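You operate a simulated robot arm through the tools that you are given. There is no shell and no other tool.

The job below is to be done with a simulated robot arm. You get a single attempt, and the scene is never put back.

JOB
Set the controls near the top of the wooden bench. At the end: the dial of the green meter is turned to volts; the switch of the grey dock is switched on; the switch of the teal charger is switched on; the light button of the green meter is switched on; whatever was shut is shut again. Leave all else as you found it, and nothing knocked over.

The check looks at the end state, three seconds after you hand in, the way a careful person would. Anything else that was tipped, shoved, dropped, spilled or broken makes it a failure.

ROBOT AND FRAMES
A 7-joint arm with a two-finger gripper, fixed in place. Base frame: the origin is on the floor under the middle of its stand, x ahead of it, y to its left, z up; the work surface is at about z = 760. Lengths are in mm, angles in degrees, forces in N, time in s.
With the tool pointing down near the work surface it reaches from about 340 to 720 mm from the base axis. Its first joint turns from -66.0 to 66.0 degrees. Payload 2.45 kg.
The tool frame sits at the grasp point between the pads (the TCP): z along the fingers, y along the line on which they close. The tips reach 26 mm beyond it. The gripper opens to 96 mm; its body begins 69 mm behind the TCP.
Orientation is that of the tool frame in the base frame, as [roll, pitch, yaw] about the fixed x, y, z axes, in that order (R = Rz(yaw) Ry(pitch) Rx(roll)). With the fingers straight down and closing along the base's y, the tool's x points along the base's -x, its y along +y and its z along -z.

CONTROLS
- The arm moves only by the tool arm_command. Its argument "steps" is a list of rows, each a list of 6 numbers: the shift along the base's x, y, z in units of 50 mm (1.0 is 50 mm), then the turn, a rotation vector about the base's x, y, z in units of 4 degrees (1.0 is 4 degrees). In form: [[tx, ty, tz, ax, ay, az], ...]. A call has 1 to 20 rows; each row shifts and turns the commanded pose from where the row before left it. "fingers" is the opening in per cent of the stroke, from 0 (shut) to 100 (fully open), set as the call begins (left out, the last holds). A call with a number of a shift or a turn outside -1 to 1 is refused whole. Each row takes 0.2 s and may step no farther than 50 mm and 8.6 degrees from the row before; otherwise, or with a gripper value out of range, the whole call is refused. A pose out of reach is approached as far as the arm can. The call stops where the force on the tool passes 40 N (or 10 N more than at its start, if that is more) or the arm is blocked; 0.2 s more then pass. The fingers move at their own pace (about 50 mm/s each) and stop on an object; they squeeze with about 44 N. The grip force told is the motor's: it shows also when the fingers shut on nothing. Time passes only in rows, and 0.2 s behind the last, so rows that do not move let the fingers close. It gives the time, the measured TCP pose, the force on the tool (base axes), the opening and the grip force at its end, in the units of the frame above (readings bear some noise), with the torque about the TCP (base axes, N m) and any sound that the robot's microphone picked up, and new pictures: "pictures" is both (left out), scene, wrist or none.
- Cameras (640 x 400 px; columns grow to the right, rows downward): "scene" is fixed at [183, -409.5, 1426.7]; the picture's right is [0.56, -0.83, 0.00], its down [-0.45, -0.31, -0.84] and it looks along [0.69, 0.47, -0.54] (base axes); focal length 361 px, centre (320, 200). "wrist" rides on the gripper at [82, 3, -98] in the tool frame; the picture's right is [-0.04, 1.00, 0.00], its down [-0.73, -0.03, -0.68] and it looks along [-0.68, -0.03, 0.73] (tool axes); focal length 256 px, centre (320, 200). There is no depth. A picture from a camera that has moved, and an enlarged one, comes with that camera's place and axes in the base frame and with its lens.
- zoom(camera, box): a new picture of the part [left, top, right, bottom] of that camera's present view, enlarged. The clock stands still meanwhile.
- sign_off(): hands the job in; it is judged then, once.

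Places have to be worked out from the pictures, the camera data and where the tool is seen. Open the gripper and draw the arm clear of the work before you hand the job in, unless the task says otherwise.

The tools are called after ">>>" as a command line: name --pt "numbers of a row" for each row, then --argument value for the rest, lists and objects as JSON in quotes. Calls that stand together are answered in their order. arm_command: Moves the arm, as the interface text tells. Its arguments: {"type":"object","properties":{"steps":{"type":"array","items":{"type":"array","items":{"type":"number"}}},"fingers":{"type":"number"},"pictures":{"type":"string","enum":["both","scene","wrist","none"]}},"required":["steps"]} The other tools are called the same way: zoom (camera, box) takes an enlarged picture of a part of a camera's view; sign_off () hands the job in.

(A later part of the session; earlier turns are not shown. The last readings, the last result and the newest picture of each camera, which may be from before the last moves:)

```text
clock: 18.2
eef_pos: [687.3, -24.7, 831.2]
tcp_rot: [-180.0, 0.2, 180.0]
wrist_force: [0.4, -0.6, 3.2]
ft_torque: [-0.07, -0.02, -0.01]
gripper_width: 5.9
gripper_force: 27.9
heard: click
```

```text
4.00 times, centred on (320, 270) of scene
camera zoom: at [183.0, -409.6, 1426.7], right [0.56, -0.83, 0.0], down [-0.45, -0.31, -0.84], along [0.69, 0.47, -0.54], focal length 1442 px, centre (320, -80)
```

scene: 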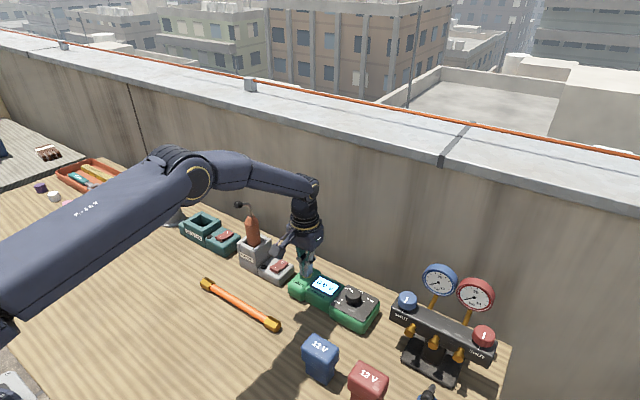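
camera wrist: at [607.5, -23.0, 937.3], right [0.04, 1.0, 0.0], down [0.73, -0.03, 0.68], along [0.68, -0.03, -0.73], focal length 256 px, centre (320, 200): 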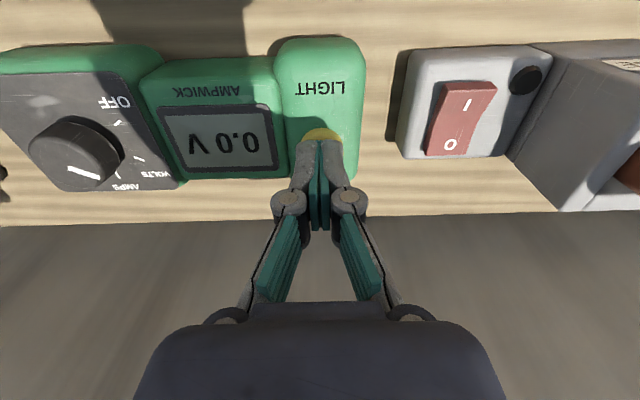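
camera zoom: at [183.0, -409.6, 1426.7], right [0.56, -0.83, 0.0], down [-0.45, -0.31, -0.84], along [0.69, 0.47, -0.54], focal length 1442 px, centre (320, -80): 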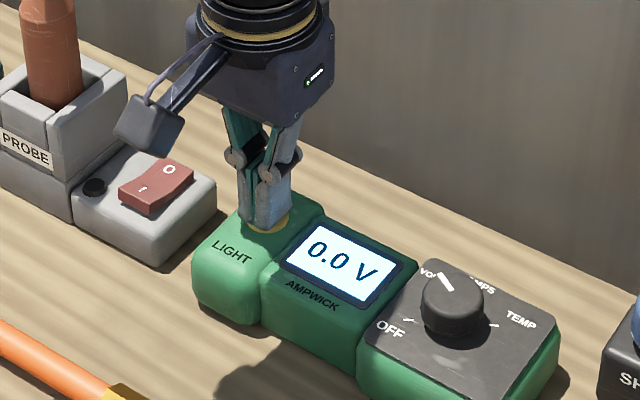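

A click was heard and the display is now backlit. Lifting straight off the button.

>>> arm_command --pt "0 0 0.1 0 0 0" --pt "0 0 0.5 0 0 0" --pt "0 0 0.8 0 0 0" --pt "0 0 0.6 0 0 0" --pt "0 0 0 0 0 0" --fingers 0 --pictures "both"

>>> zoom --camera "scene" --box '[270, 250, 400, 340]'

>>> zoom --camera "wrist" --box '[360, 0, 600, 150]'

```text
clock: 19.4
eef_pos: [688.8, -23.2, 930.0]
tcp_rot: [-179.9, 0.1, -180.0]
wrist_force: [-1.1, 0.3, 0.0]
ft_torque: [-0.02, -0.02, 0.0]
gripper_width: 0.0
gripper_force: 28.0
camera wrist: at [606.5, -20.7, 1027.3], right [0.04, 1.0, 0.0], down [0.73, -0.03, 0.68], along [0.68, -0.03, -0.73], focal length 256 px, centre (320, 200)
```

scene: 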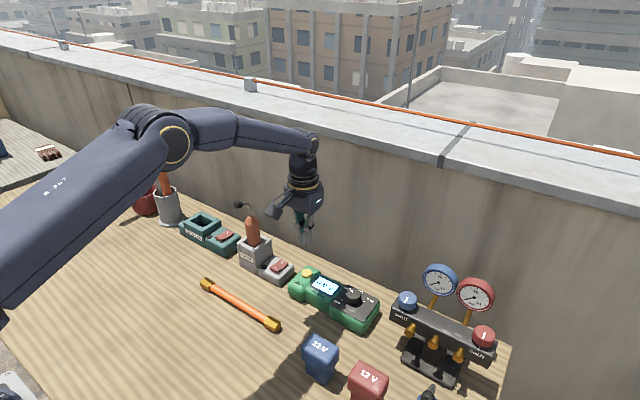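
wrist: 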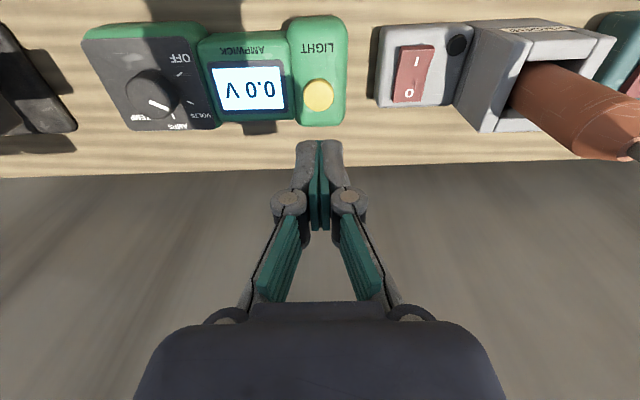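

```text
4.44 times, centred on (335, 295) of scene
camera zoom: at [183.0, -409.5, 1426.7], right [0.56, -0.83, 0.0], down [-0.45, -0.31, -0.84], along [0.69, 0.47, -0.54], focal length 1603 px, centre (253, -222)
```

zoom: 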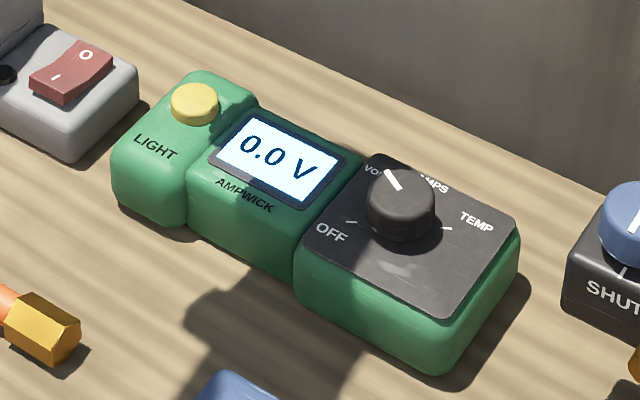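

```text
2.67 times, centred on (480, 75) of wrist
camera zoom: at [606.5, -20.7, 1027.3], right [0.04, 1.0, 0.0], down [0.73, -0.03, 0.68], along [0.68, -0.03, -0.73], focal length 683 px, centre (-107, 533)
```

zoom: 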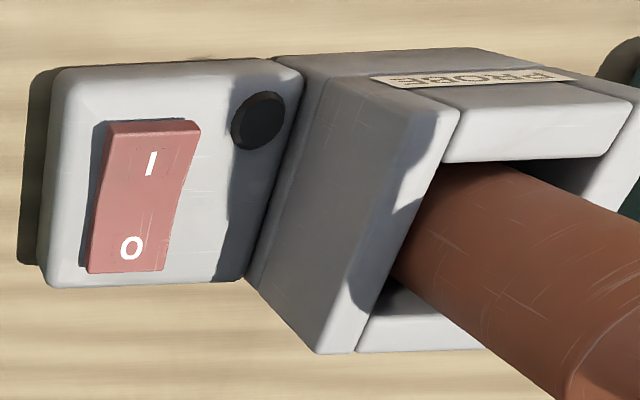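

Light and volts are set. For the grey dock, the rocker's I mark is at about (668, 54.6) at z≈799 and the rocker centre is near x=681. I'm moving over its I half at about (664, 55) and descending to a hover.

>>> arm_command --pt "-0.25 0.78 0 0 0 0" --pt "-0.25 0.78 0 0 0 0" --pt "0 0 -0.6 0 0 0" --pt "0 0 -0.6 0 0 0" --pt "0 0 -0.4 0 0 0" --pt "0 0 0 0 0 0" --fingers 0 --pictures "both"

>>> zoom --camera "scene" --box '[200, 200, 340, 305]'

>>> zoom --camera "wrist" --box '[240, 40, 440, 190]'

```text
clock: 20.8
eef_pos: [665.2, 52.9, 851.0]
tcp_rot: [-179.9, 0.0, -180.0]
wrist_force: [0.8, -0.1, -0.5]
ft_torque: [0.01, -0.02, -0.02]
gripper_width: 0.1
gripper_force: 28.3
camera wrist: at [582.5, 56.8, 947.5], right [0.04, 1.0, 0.0], down [0.73, -0.03, 0.68], along [0.68, -0.03, -0.73], focal length 256 px, centre (320, 200)
```

scene: 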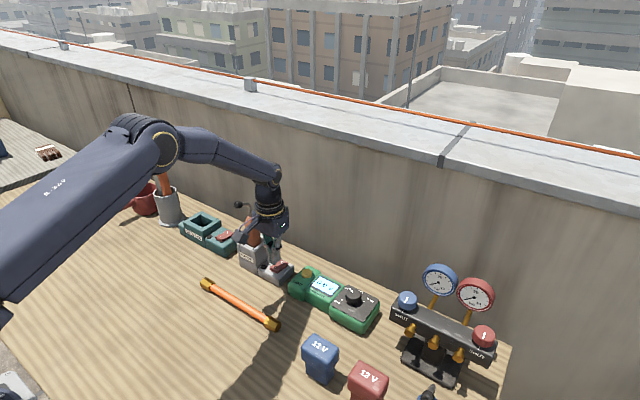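
wrist: 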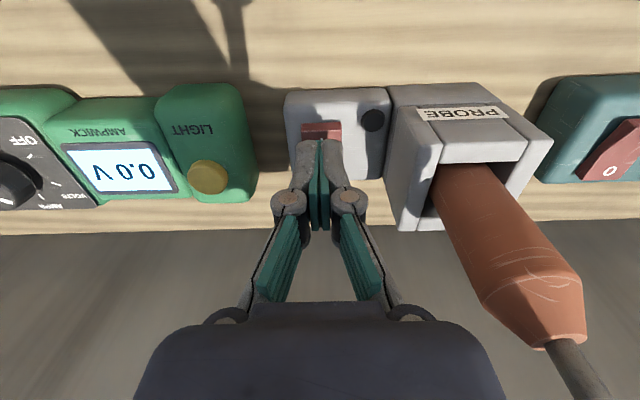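

```text
3.81 times, centred on (270, 252) of scene
camera zoom: at [183.0, -409.5, 1426.7], right [0.56, -0.83, 0.0], down [-0.45, -0.31, -0.84], along [0.69, 0.47, -0.54], focal length 1374 px, centre (510, 0)
```

zoom: 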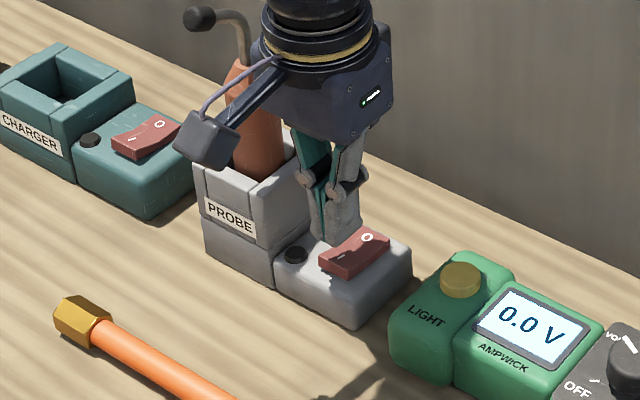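

```text
2.67 times, centred on (340, 115) of wrist
camera zoom: at [582.5, 56.8, 947.5], right [0.04, 1.0, 0.0], down [0.73, -0.03, 0.68], along [0.68, -0.03, -0.73], focal length 683 px, centre (267, 427)
```

zoom: 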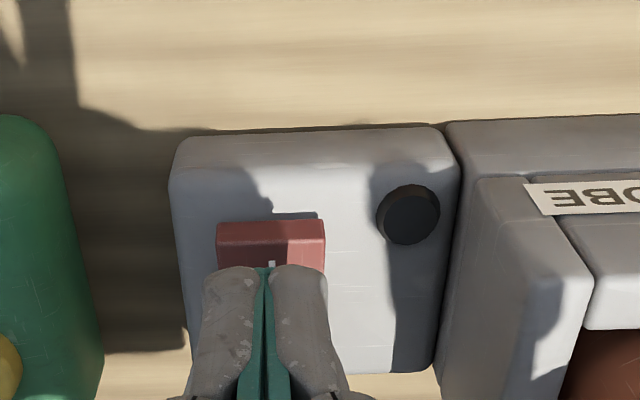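

The tips are over the I end of the dock rocker, aligned in y within about 1 mm. I'm shifting 3 mm toward the I end and pressing down slowly.

>>> arm_command --pt "-0.06 0.015 -0.1 0 0 0" --pt "0 0 -0.1 0 0 0" --pt "0 0 -0.1 0 0 0" --pt "0 0 -0.04 0 0 0" --pt "0 0 -0.04 0 0 0" --pt "0 0 -0.03 0 0 0" --pt "0 0 -0.03 0 0 0" --pt "0 0 -0.03 0 0 0" --pt "0 0 -0.03 0 0 0" --pictures "both"

>>> zoom --camera "scene" --box '[200, 200, 340, 305]'

```text
clock: 22.8
eef_pos: [661.0, 55.1, 826.6]
tcp_rot: [179.9, 0.1, 180.0]
wrist_force: [0.4, 0.2, 0.1]
ft_torque: [0.02, -0.02, -0.01]
gripper_width: 5.6
gripper_force: 28.8
camera wrist: at [579.1, 58.1, 923.8], right [0.04, 1.0, 0.0], down [0.73, -0.03, 0.68], along [0.68, -0.03, -0.73], focal length 256 px, centre (320, 200)
```

scene: 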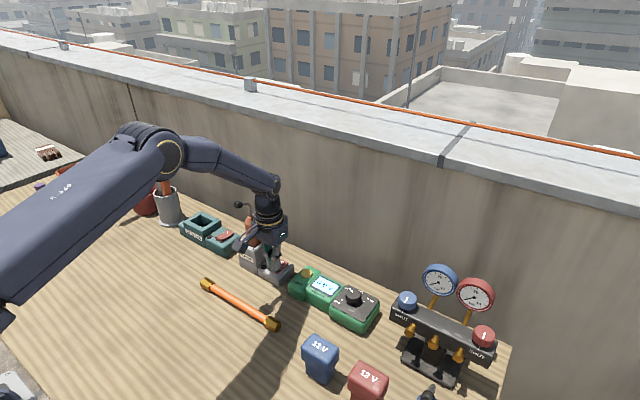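
wrist: 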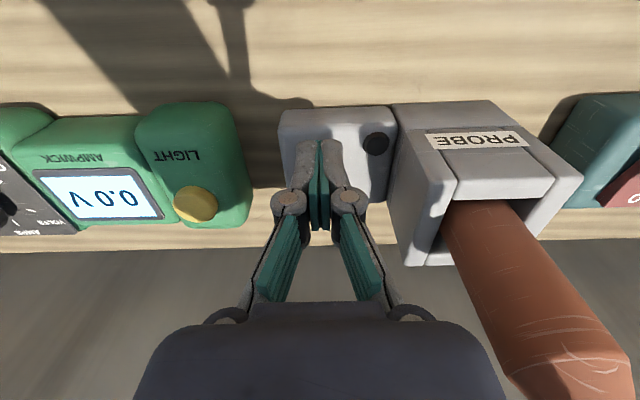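

```text
3.81 times, centred on (270, 252) of scene
camera zoom: at [183.0, -409.6, 1426.7], right [0.56, -0.83, 0.0], down [-0.45, -0.31, -0.84], along [0.69, 0.47, -0.54], focal length 1374 px, centre (510, 0)
```

zoom: 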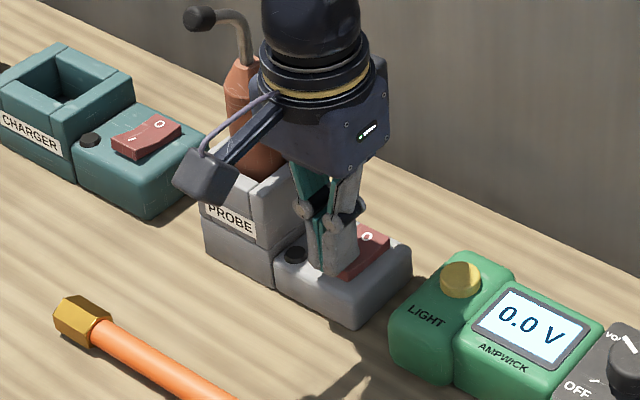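

Contact is just beginning: the linkage has flexed slightly, with no click and no lamp yet. Continuing to press down in small steps.

>>> arm_command --pt "0 0 -0.03 0 0 0" --pt "0 0 -0.03 0 0 0" --pt "0 0 -0.03 0 0 0" --pt "0 0 -0.03 0 0 0" --pictures "both"

>>> zoom --camera "scene" --box '[200, 200, 340, 305]'

>>> zoom --camera "wrist" --box '[240, 60, 440, 210]'

```text
clock: 23.9
eef_pos: [662.0, 56.0, 824.8]
tcp_rot: [-179.9, 0.1, -179.9]
wrist_force: [-5.4, -0.4, 9.4]
ft_torque: [0.02, 0.02, 0.04]
gripper_width: 5.9
gripper_force: 28.5
stopped in row 4: the force on the tool passed its limit at 41 N (the readings are from after the stop); the commanded pose is now the measured one
camera wrist: at [579.2, 58.1, 921.2], right [0.04, 1.0, 0.0], down [0.73, -0.03, 0.68], along [0.68, -0.03, -0.73], focal length 256 px, centre (320, 200)
```

scene: 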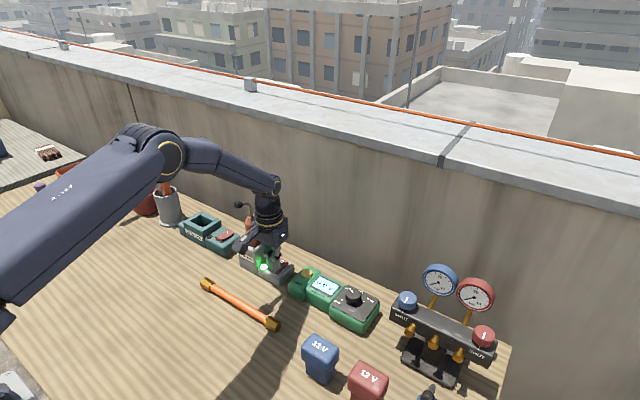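
wrist: 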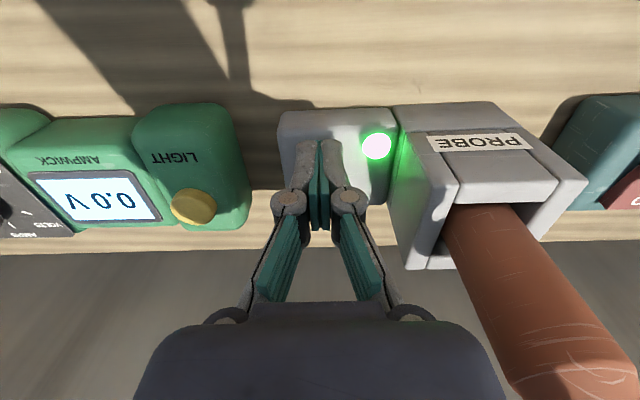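

```text
3.81 times, centred on (270, 252) of scene
camera zoom: at [182.7, -409.6, 1426.7], right [0.56, -0.83, 0.0], down [-0.45, -0.31, -0.84], along [0.69, 0.47, -0.54], focal length 1374 px, centre (510, 0)
```

zoom: 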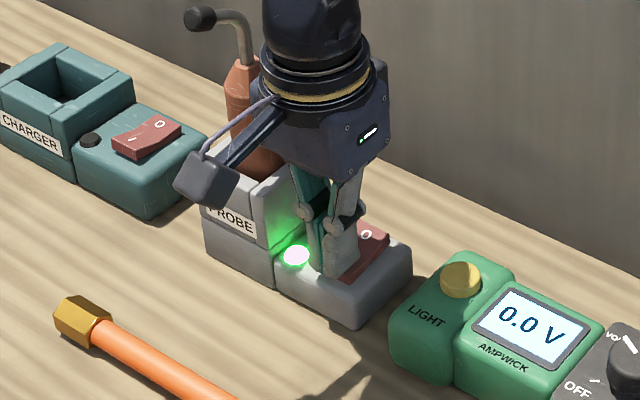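

```text
2.67 times, centred on (340, 135) of wrist
camera zoom: at [579.2, 58.1, 921.2], right [0.04, 1.0, 0.0], down [0.73, -0.03, 0.68], along [0.68, -0.03, -0.73], focal length 683 px, centre (267, 373)
```

zoom: 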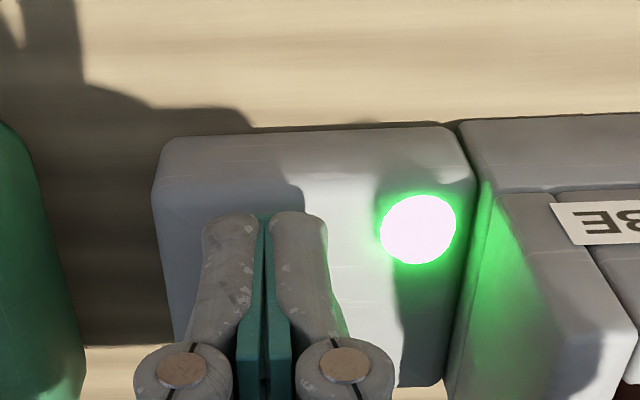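

The dock lamp is lit green, so the switch has flipped. Lifting straight up and checking that it stays on and nothing has moved.

>>> arm_command --pt "0 0 0.1 0 0 0" --pt "0 0 0.4 0 0 0" --pt "0 0 0.8 0 0 0" --pt "0 0 0.9 0 0 0" --pt "0 0 0 0 0 0" --fingers 0 --pictures "both"

>>> zoom --camera "scene" --box '[170, 180, 310, 285]'

>>> zoom --camera "wrist" --box '[440, 0, 640, 150]'

```text
clock: 25.1
eef_pos: [662.3, 55.4, 934.2]
tcp_rot: [180.0, 0.2, -179.9]
wrist_force: [-0.3, 0.3, 1.1]
ft_torque: [-0.02, -0.02, -0.01]
gripper_width: 0.2
gripper_force: 28.3
camera wrist: at [580.3, 59.5, 1031.3], right [0.04, 1.0, 0.0], down [0.73, -0.03, 0.68], along [0.68, -0.03, -0.73], focal length 256 px, centre (320, 200)
```

scene: 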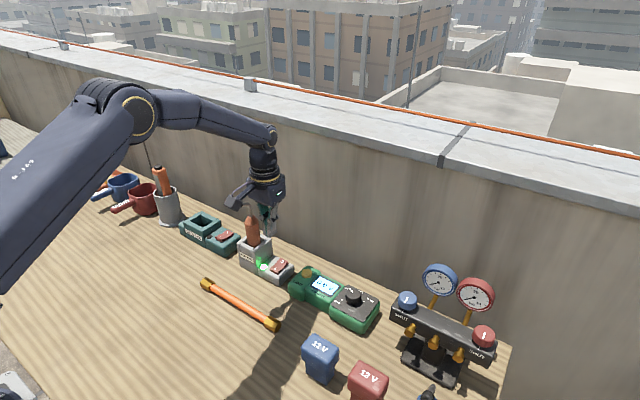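
wrist: 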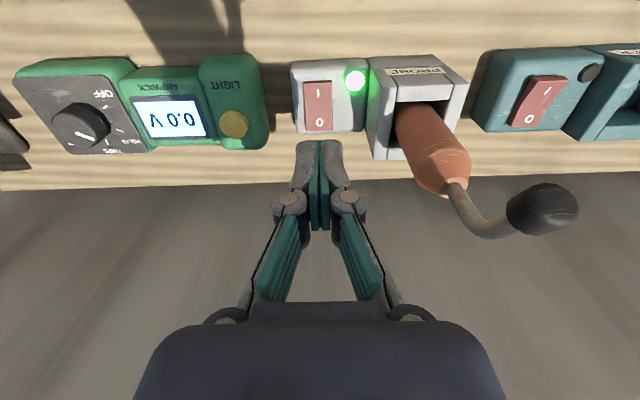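

```text
3.81 times, centred on (240, 232) of scene
camera zoom: at [183.0, -409.5, 1426.7], right [0.56, -0.83, 0.0], down [-0.45, -0.31, -0.84], along [0.69, 0.47, -0.54], focal length 1374 px, centre (625, 76)
```

zoom: 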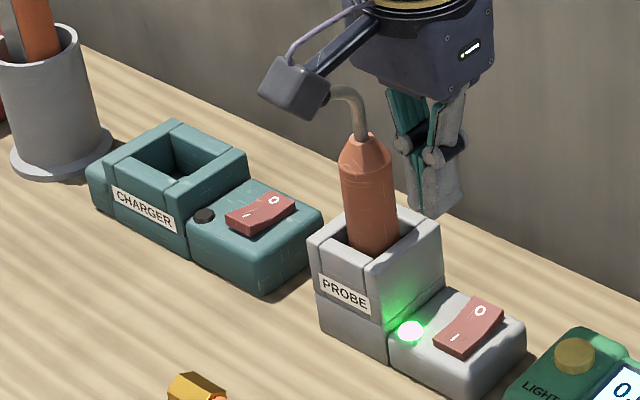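

```text
2.67 times, centred on (540, 75) of wrist
camera zoom: at [580.3, 59.5, 1031.3], right [0.04, 1.0, 0.0], down [0.73, -0.03, 0.68], along [0.68, -0.03, -0.73], focal length 683 px, centre (-267, 533)
```

zoom: 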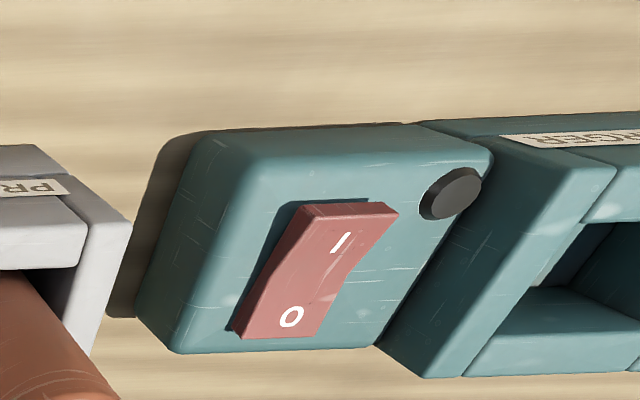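

The dock is on. The iron's bent rod ends in a black knob at about (648, 136, 966), which sticks out toward the robot, so I'll climb to about z=1045 before crossing to the charger at y≈260.

>>> arm_command --pt "-0.1 0 0.75 0 0 0" --pt "-0.1 0 0.75 0 0 0" --pt "-0.1 0 0.75 0 0 0" --pt "0 0.8 0 0 0 0" --pt "0 0.8 0 0 0 0" --pt "0 0.8 0 0 0 0" --pt "0 0.85 0 0 0 0" --pt "0 0.85 0 0 0 0" --pt "0 0 0 0 0 0" --fingers 0 --pictures "both"

>>> zoom --camera "wrist" --box '[220, 30, 460, 210]'

>>> zoom --camera "scene" --box '[140, 160, 330, 300]'

```text
clock: 27.1
eef_pos: [644.8, 258.9, 1047.3]
tcp_rot: [179.9, 0.1, 179.9]
wrist_force: [-0.3, 0.3, -0.7]
ft_torque: [-0.03, 0.01, -0.04]
gripper_width: 0.1
gripper_force: 28.6
camera wrist: at [563.6, 261.7, 1144.3], right [0.04, 1.0, 0.0], down [0.73, -0.03, 0.68], along [0.68, -0.03, -0.73], focal length 256 px, centre (320, 200)
```

scene: 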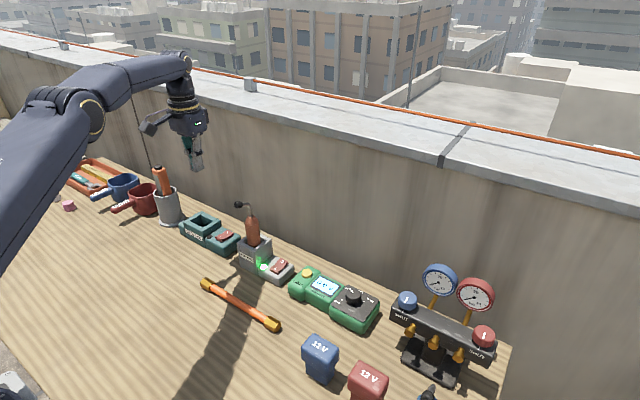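
wrist: 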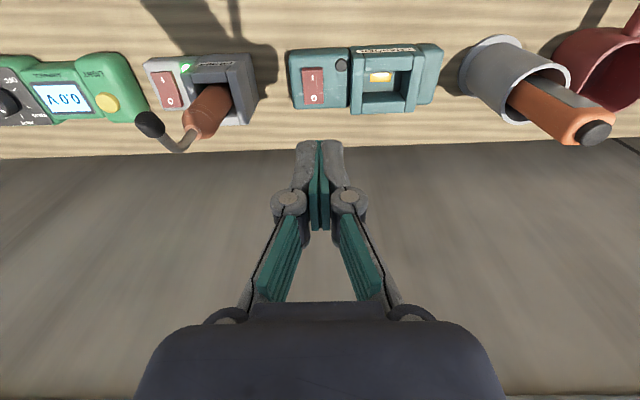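

```text
2.22 times, centred on (340, 120) of wrist
camera zoom: at [563.6, 261.7, 1144.3], right [0.04, 1.0, 0.0], down [0.73, -0.03, 0.68], along [0.68, -0.03, -0.73], focal length 569 px, centre (276, 378)
```

zoom: 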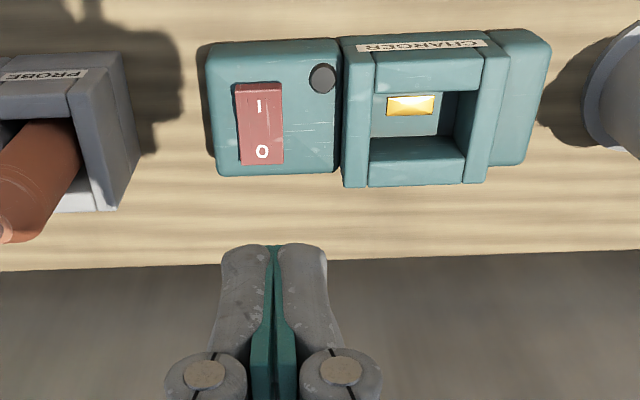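

```text
2.86 times, centred on (235, 230) of scene
camera zoom: at [183.0, -409.5, 1426.7], right [0.56, -0.83, 0.0], down [-0.45, -0.31, -0.84], along [0.69, 0.47, -0.54], focal length 1030 px, centre (563, 114)
```

zoom: 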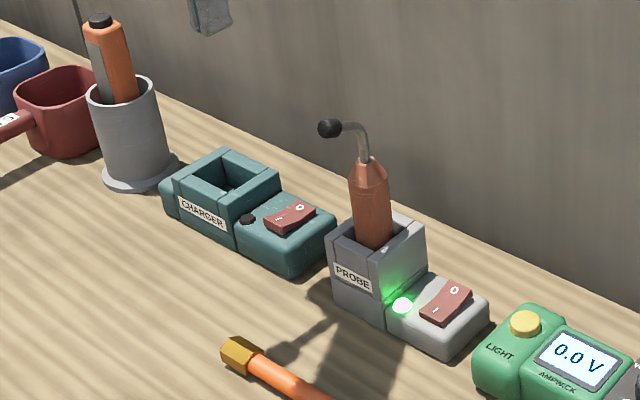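

Triangulating several views puts the charger rocker's I mark at about (667, 247) and z≈812, a bit taller than the dock. I'm descending over its I half to a hover at TCP z≈870.

>>> arm_command --pt "0.07 -0.046 -0.7 0 0 0" --pt "0.07 -0.046 -0.7 0 0 0" --pt "0.07 -0.046 -0.7 0 0 0" --pt "0.07 -0.046 -0.7 0 0 0" --pt "0.07 -0.046 -0.7 0 0 0" --pt "0 0 0 0 0 0" --fingers 0 --pictures "both"

>>> zoom --camera "wrist" --box '[240, 40, 440, 190]'

>>> zoom --camera "scene" --box '[150, 160, 300, 275]'

```text
clock: 28.5
eef_pos: [664.3, 246.7, 871.0]
tcp_rot: [-180.0, 0.1, -179.9]
wrist_force: [0.1, -0.1, 0.4]
ft_torque: [-0.02, -0.02, 0.0]
gripper_width: 0.0
gripper_force: 28.5
camera wrist: at [582.5, 250.2, 967.9], right [0.04, 1.0, 0.0], down [0.73, -0.03, 0.68], along [0.68, -0.03, -0.73], focal length 256 px, centre (320, 200)
```

scene: 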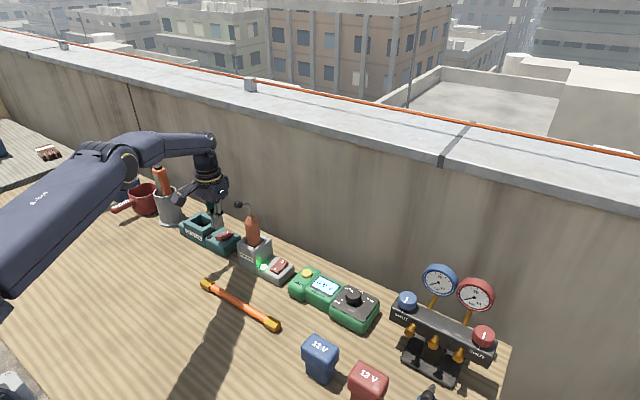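
wrist: 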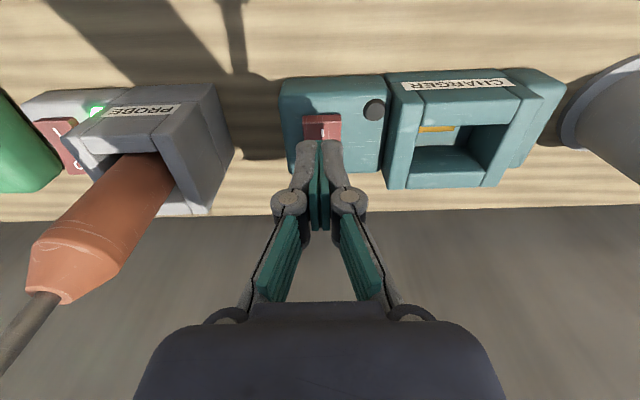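

```text
2.67 times, centred on (340, 115) of wrist
camera zoom: at [582.5, 250.2, 967.9], right [0.04, 1.0, 0.0], down [0.73, -0.03, 0.68], along [0.68, -0.03, -0.73], focal length 683 px, centre (267, 427)
```

zoom: 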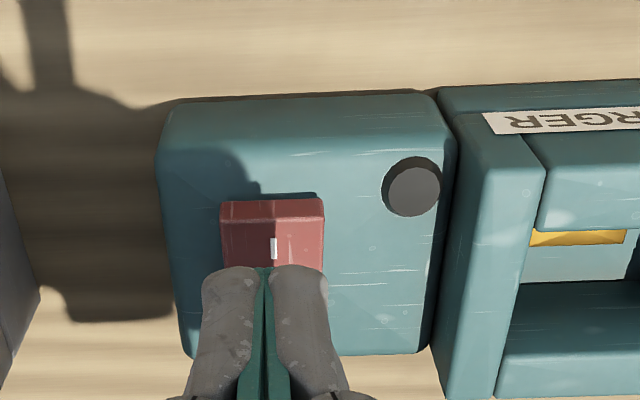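

```text
3.48 times, centred on (225, 218) of scene
camera zoom: at [183.0, -409.5, 1426.7], right [0.56, -0.83, 0.0], down [-0.45, -0.31, -0.84], along [0.69, 0.47, -0.54], focal length 1254 px, centre (650, 139)
```

zoom: 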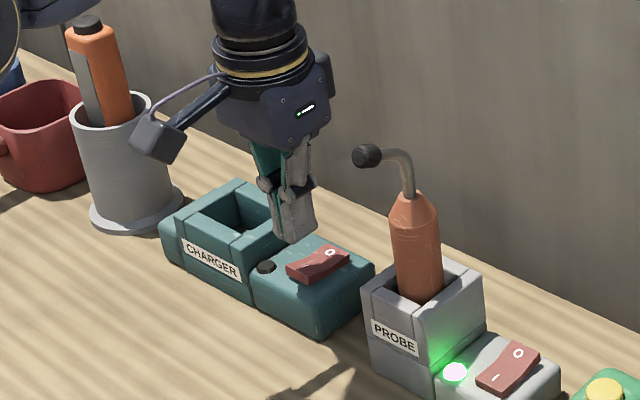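

The rocker is centred within about 1 mm of the fingers, with its I end at x≈654 and the I mark at x≈666. I'm shifting to x≈660 and pressing slowly down.

>>> arm_command --pt "-0.08 0.025 -0.1 0 0 0" --pt "0 0 -0.1 0 0 0" --pt "0 0 -0.1 0 0 0" --pt "0 0 -0.1 0 0 0" --pt "0 0 -0.04 0 0 0" --pt "0 0 -0.04 0 0 0" --pt "0 0 -0.04 0 0 0" --pt "0 0 -0.04 0 0 0" --pt "0 0 -0.03 0 0 0" --pt "0 0 -0.03 0 0 0" --pictures "both"

>>> zoom --camera "scene" --box '[150, 160, 300, 275]'

>>> zoom --camera "wrist" --box '[240, 60, 440, 210]'

```text
clock: 30.7
eef_pos: [661.1, 249.0, 839.8]
tcp_rot: [179.9, 0.2, -179.9]
wrist_force: [-0.5, 0.3, -0.7]
ft_torque: [0.01, 0.02, 0.01]
gripper_width: 0.1
gripper_force: 28.7
camera wrist: at [578.1, 253.4, 936.7], right [0.04, 1.0, 0.0], down [0.73, -0.03, 0.68], along [0.68, -0.03, -0.73], focal length 256 px, centre (320, 200)
```

scene: 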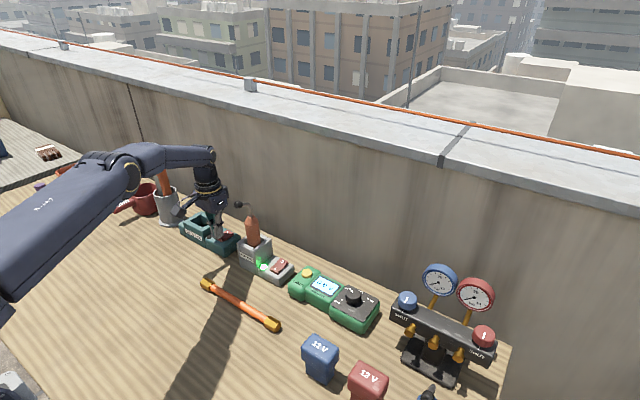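
wrist: 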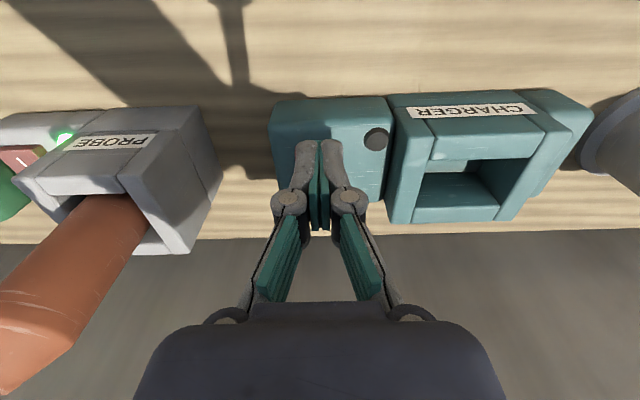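

```text
3.48 times, centred on (225, 218) of scene
camera zoom: at [183.0, -409.5, 1426.7], right [0.56, -0.83, 0.0], down [-0.45, -0.31, -0.84], along [0.69, 0.47, -0.54], focal length 1254 px, centre (650, 139)
```

zoom: 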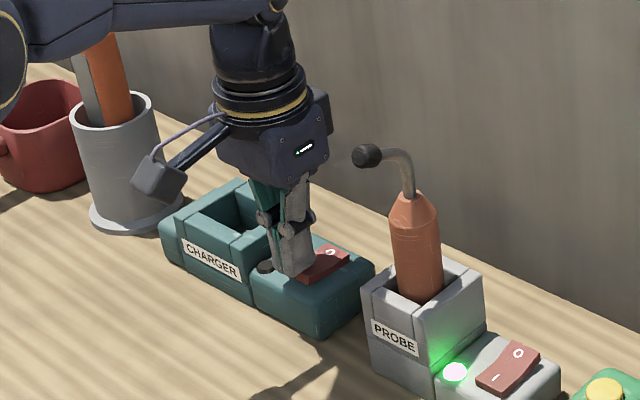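

```text
2.67 times, centred on (340, 135) of wrist
camera zoom: at [578.1, 253.4, 936.7], right [0.04, 1.0, 0.0], down [0.73, -0.03, 0.68], along [0.68, -0.03, -0.73], focal length 683 px, centre (267, 373)
```

zoom: 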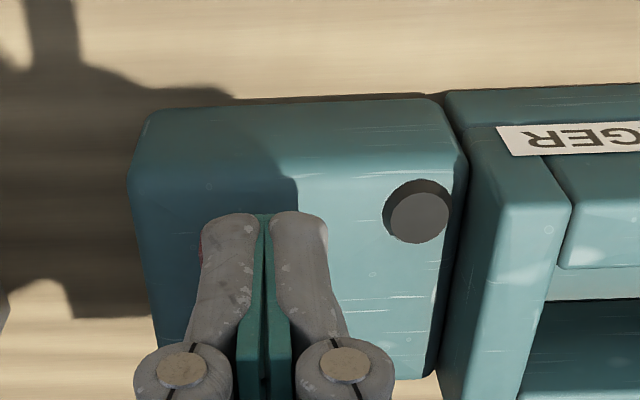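

No contact yet at tip z≈814. Continuing down in 1.5 mm steps.

>>> arm_command --pt "0 0 -0.03 0 0 0" --pt "0 0 -0.03 0 0 0" --pt "0 0 -0.03 0 0 0" --pt "0 0 -0.03 0 0 0" --pt "0 0 -0.03 0 0 0" --pictures "scene"

>>> zoom --camera "scene" --box '[150, 160, 300, 275]'

```text
clock: 31.9
eef_pos: [659.2, 249.5, 833.6]
tcp_rot: [180.0, 0.2, -179.9]
wrist_force: [-8.5, -3.7, 18.4]
ft_torque: [-0.11, -0.04, -0.03]
gripper_width: 6.2
gripper_force: 28.4
```

scene: 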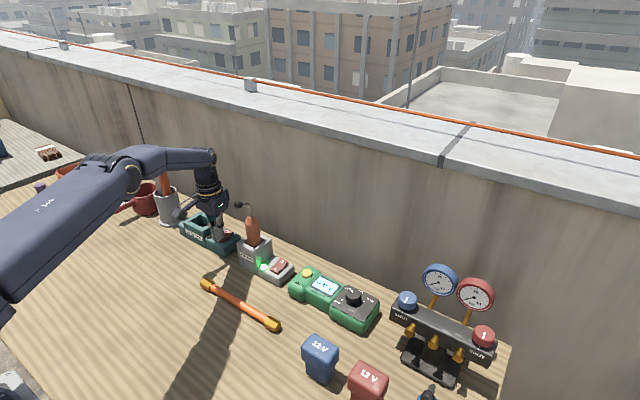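

```text
3.48 times, centred on (225, 218) of scene
camera zoom: at [182.4, -409.8, 1426.7], right [0.56, -0.83, 0.0], down [-0.45, -0.31, -0.84], along [0.69, 0.47, -0.54], focal length 1254 px, centre (650, 139)
```

zoom: 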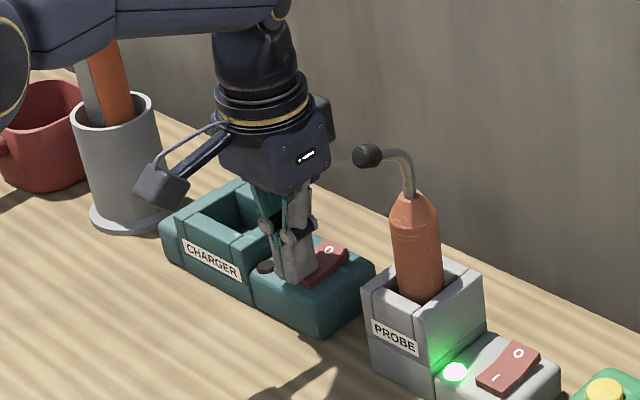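

Contact made with 18 N upward but the lamp is not lit yet. Pressing a little farther.

>>> arm_command --pt "0 0 -0.02 0 0 0" --pt "0 0 -0.02 0 0 0" --pictures "both"

>>> zoom --camera "scene" --box '[150, 160, 300, 275]'

>>> zoom --camera "wrist" --box '[240, 60, 440, 210]'

```text
clock: 32.5
eef_pos: [660.4, 250.1, 833.8]
tcp_rot: [179.8, 0.4, -180.0]
wrist_force: [-2.8, -1.7, 8.4]
ft_torque: [-0.06, 0.01, -0.03]
gripper_width: 5.8
gripper_force: 29.0
stopped in row 2: the force on the tool passed its limit at 41 N (the readings are from after the stop); the commanded pose is now the measured one
camera wrist: at [578.4, 252.8, 930.9], right [0.04, 1.0, 0.0], down [0.73, -0.03, 0.68], along [0.68, -0.02, -0.73], focal length 256 px, centre (320, 200)
```

scene: 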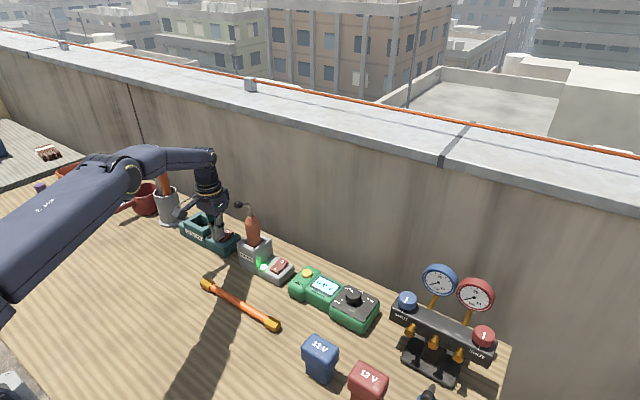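
wrist: 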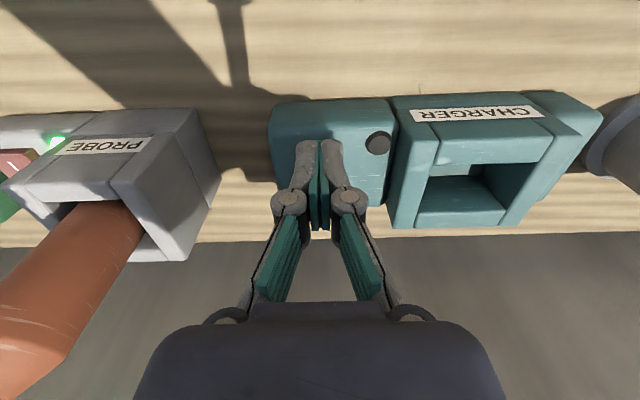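

```text
3.48 times, centred on (225, 218) of scene
camera zoom: at [182.8, -409.6, 1426.7], right [0.56, -0.83, 0.0], down [-0.45, -0.31, -0.84], along [0.69, 0.47, -0.54], focal length 1254 px, centre (650, 139)
```

zoom: 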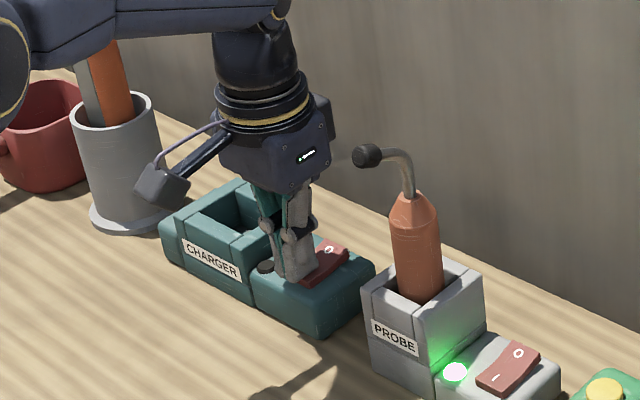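

```text
2.67 times, centred on (340, 135) of wrist
camera zoom: at [578.4, 252.8, 930.9], right [0.04, 1.0, 0.0], down [0.73, -0.03, 0.68], along [0.68, -0.02, -0.73], focal length 683 px, centre (267, 373)
```

zoom: 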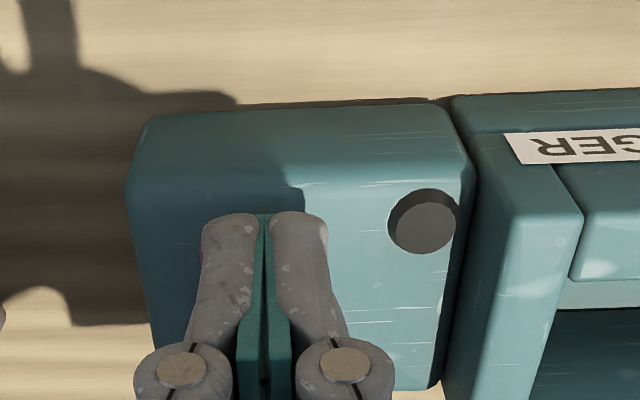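

The force limit was reached at tip z≈808 and the lamp is still dark. I'm lifting away to see the rocker's state before doing anything more.

>>> arm_command --pt "0 0 0.2 0 0 0" --pt "0 0 0.6 0 0 0" --pt "-0.2 0 0.6 0 0 0" --pt "0 0 0 0 0 0" --pictures "both"

>>> zoom --camera "scene" --box '[170, 190, 310, 290]'

>>> zoom --camera "wrist" --box '[250, 30, 410, 150]'

```text
clock: 33.5
eef_pos: [648.8, 248.8, 902.2]
tcp_rot: [179.9, 0.2, -180.0]
wrist_force: [-0.1, 0.0, 0.2]
ft_torque: [0.02, 0.0, -0.01]
gripper_width: 0.0
gripper_force: 28.4
camera wrist: at [568.6, 252.9, 999.4], right [0.04, 1.0, 0.0], down [0.73, -0.03, 0.68], along [0.68, -0.03, -0.73], focal length 256 px, centre (320, 200)
```

scene: 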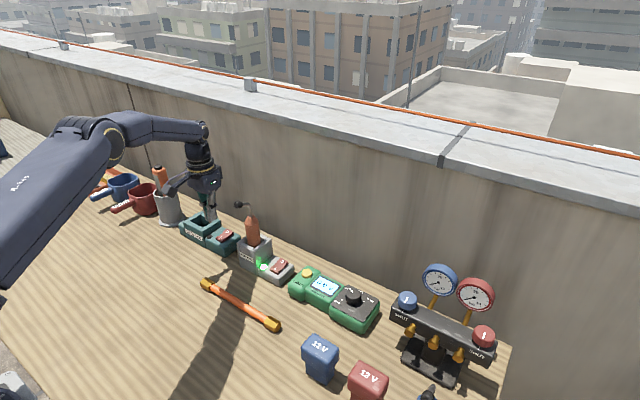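
wrist: 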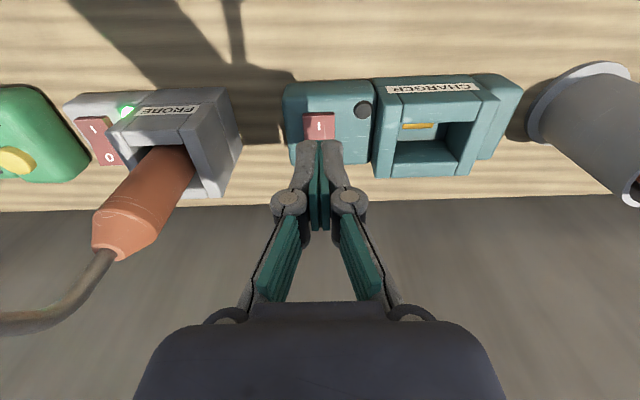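

```text
4.00 times, centred on (240, 240) of scene
camera zoom: at [183.0, -409.5, 1426.7], right [0.56, -0.83, 0.0], down [-0.45, -0.31, -0.84], along [0.69, 0.47, -0.54], focal length 1442 px, centre (640, 40)
```

zoom: 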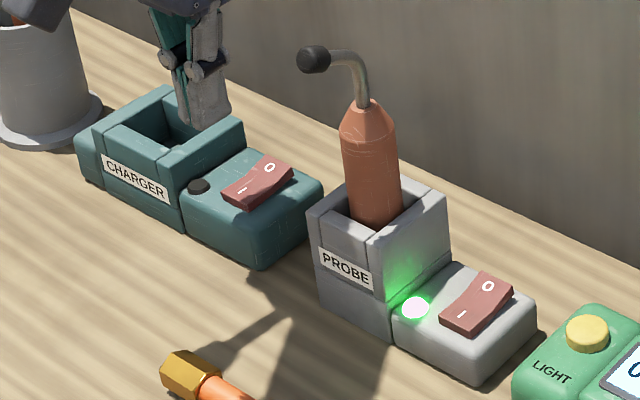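

```text
3.33 times, centred on (330, 90) of wrist
camera zoom: at [568.6, 252.9, 999.4], right [0.04, 1.0, 0.0], down [0.73, -0.03, 0.68], along [0.68, -0.03, -0.73], focal length 853 px, centre (287, 567)
```

zoom: 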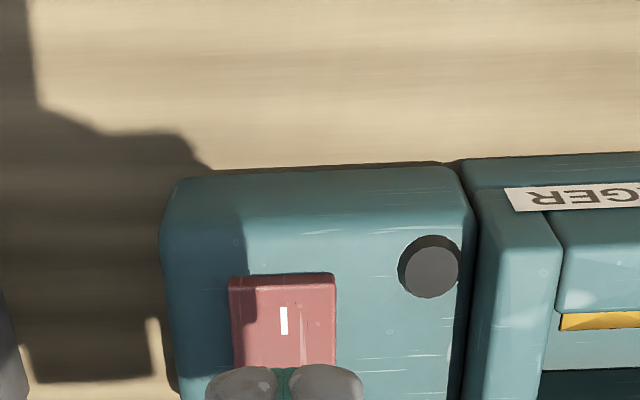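

The charger rocker now looks tilted the other way, I end down, though its lamp is dark. I'm backing off for a clear view and comparing it with the dock's rocker.

>>> arm_command --pt "-0.6 -0.2 0.5 0 0 0" --pt "-0.6 -0.2 0.5 0 0 0" --pt "0 0 0 0 0 0" --pictures "both"

>>> zoom --camera "scene" --box '[205, 215, 255, 250]'

>>> zoom --camera "scene" --box '[250, 245, 300, 285]'

>>> zoom --camera "wrist" --box '[280, 20, 440, 140]'

```text
clock: 34.3
eef_pos: [589.1, 228.9, 952.3]
tcp_rot: [179.9, 0.4, -179.9]
wrist_force: [-0.3, 0.2, -0.1]
ft_torque: [-0.01, 0.03, -0.01]
gripper_width: 0.2
gripper_force: 28.3
camera wrist: at [507.5, 231.9, 1048.6], right [0.04, 1.0, 0.0], down [0.73, -0.03, 0.68], along [0.68, -0.02, -0.73], focal length 256 px, centre (320, 200)
```

scene: 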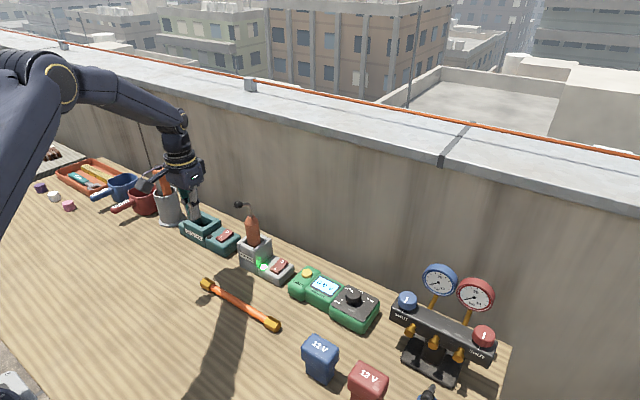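
wrist: 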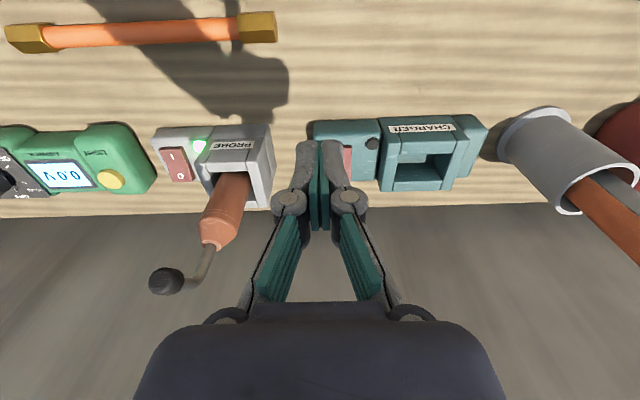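

```text
11.43 times, centred on (230, 232) of scene
camera zoom: at [183.0, -409.5, 1426.7], right [0.56, -0.83, 0.0], down [-0.45, -0.31, -0.84], along [0.69, 0.47, -0.54], focal length 4122 px, centre (1349, -171)
```

zoom: 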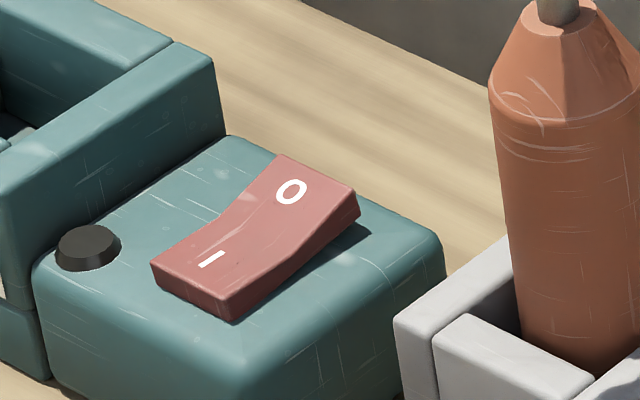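

```text
10.00 times, centred on (275, 265) of scene
camera zoom: at [183.0, -409.5, 1426.7], right [0.56, -0.83, 0.0], down [-0.45, -0.31, -0.84], along [0.69, 0.47, -0.54], focal length 3606 px, centre (770, -450)
```

zoom: 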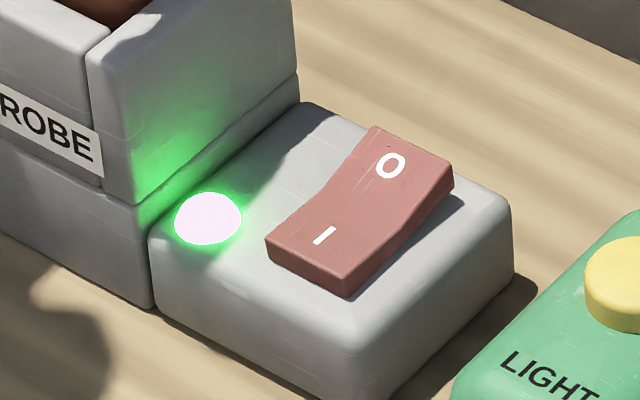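

```text
3.33 times, centred on (360, 80) of wrist
camera zoom: at [507.5, 231.9, 1048.6], right [0.04, 1.0, 0.0], down [0.73, -0.03, 0.68], along [0.68, -0.02, -0.73], focal length 853 px, centre (187, 600)
```

zoom: 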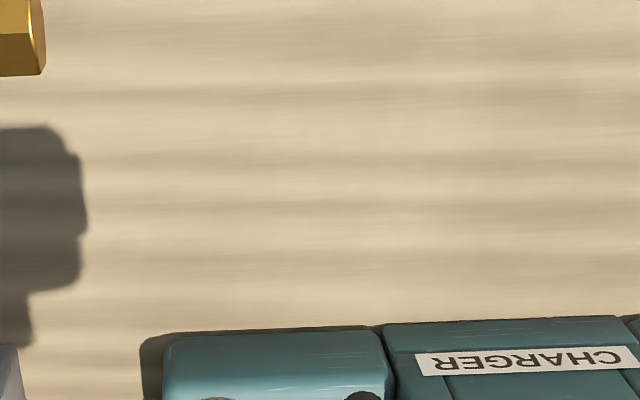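

Both rockers now sit identically, I end down and O end up. The charger's cradle is empty, which likely explains its dark lamp. I'll check the meter and its neighbours against the first picture, using the same crop.

>>> zoom --camera "scene" --box '[270, 250, 400, 340]'

>>> zoom --camera "scene" --box '[170, 200, 310, 290]'

```text
4.44 times, centred on (335, 295) of scene
camera zoom: at [183.0, -409.5, 1426.7], right [0.56, -0.83, 0.0], down [-0.45, -0.31, -0.84], along [0.69, 0.47, -0.54], focal length 1603 px, centre (253, -222)
```

zoom: 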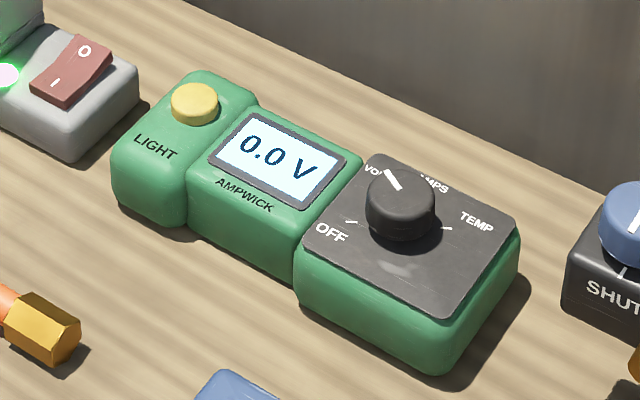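

```text
4.44 times, centred on (240, 245) of scene
camera zoom: at [183.0, -409.5, 1426.7], right [0.56, -0.83, 0.0], down [-0.45, -0.31, -0.84], along [0.69, 0.47, -0.54], focal length 1603 px, centre (676, 0)
```

zoom: 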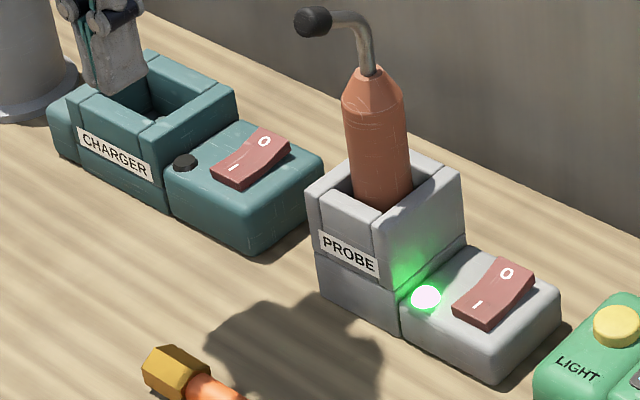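

The dock and charger are exactly where they were, and the meter is only about 4–5 mm off with everything upright. I'm withdrawing up and back, then opening the gripper.

>>> arm_command --pt "-0.4 -0.1 0.8 0 0 0" --pt "-0.5 -0.2 0.7 0 0 0" --pt "-0.5 -0.3 0.7 0 0 0" --pt "-0.5 -0.4 0.7 0 0 0" --pt "-0.5 -0.5 0.5 0 0 0" --pt "-0.3 -0.5 0.3 0 0 0" --pt "0 0 0 0 0 0" --fingers 0 --pictures "none"

>>> arm_command --pt "0 0 0 0 0 0" --pt "0 0 0 0 0 0" --pt "0 0 0 0 0 0" --pt "0 0 0 0 0 0" --pt "0 0 0 0 0 0" --pt "0 0 0 0 0 0" --fingers 100 --pictures "both"

```text
clock: 35.9
eef_pos: [457.4, 129.1, 1138.4]
tcp_rot: [180.0, 0.1, -179.9]
wrist_force: [0.2, 0.4, 0.1]
ft_torque: [0.0, -0.01, -0.01]
gripper_width: 0.2
gripper_force: 28.8
```

```text
clock: 37.3
eef_pos: [457.1, 129.7, 1138.2]
tcp_rot: [179.9, 0.3, -180.0]
wrist_force: [0.1, 0.0, -0.6]
ft_torque: [-0.01, -0.02, -0.02]
gripper_width: 96.0
gripper_force: 0.2
camera wrist: at [374.5, 132.9, 1235.1], right [0.04, 1.0, 0.0], down [0.73, -0.03, 0.68], along [0.68, -0.02, -0.73], focal length 256 px, centre (320, 200)
```

scene: 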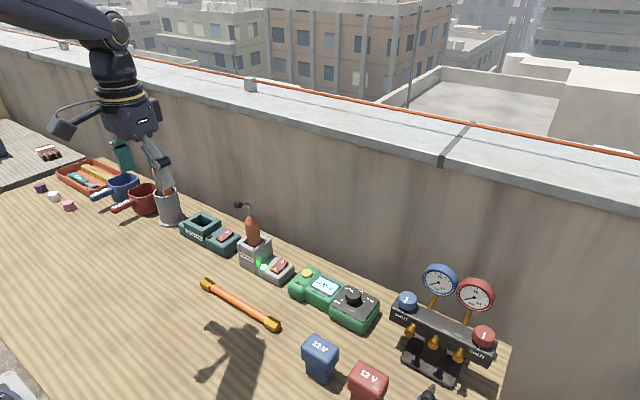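
wrist: 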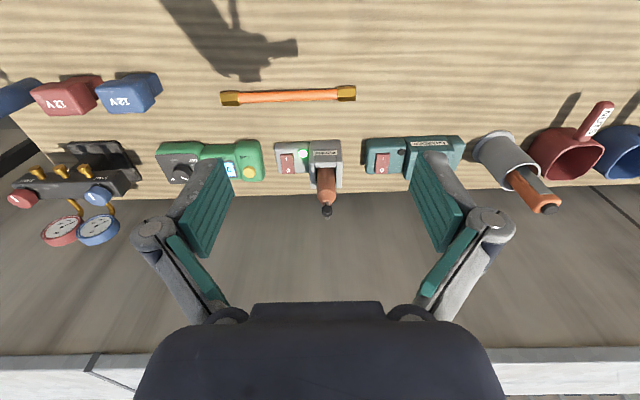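

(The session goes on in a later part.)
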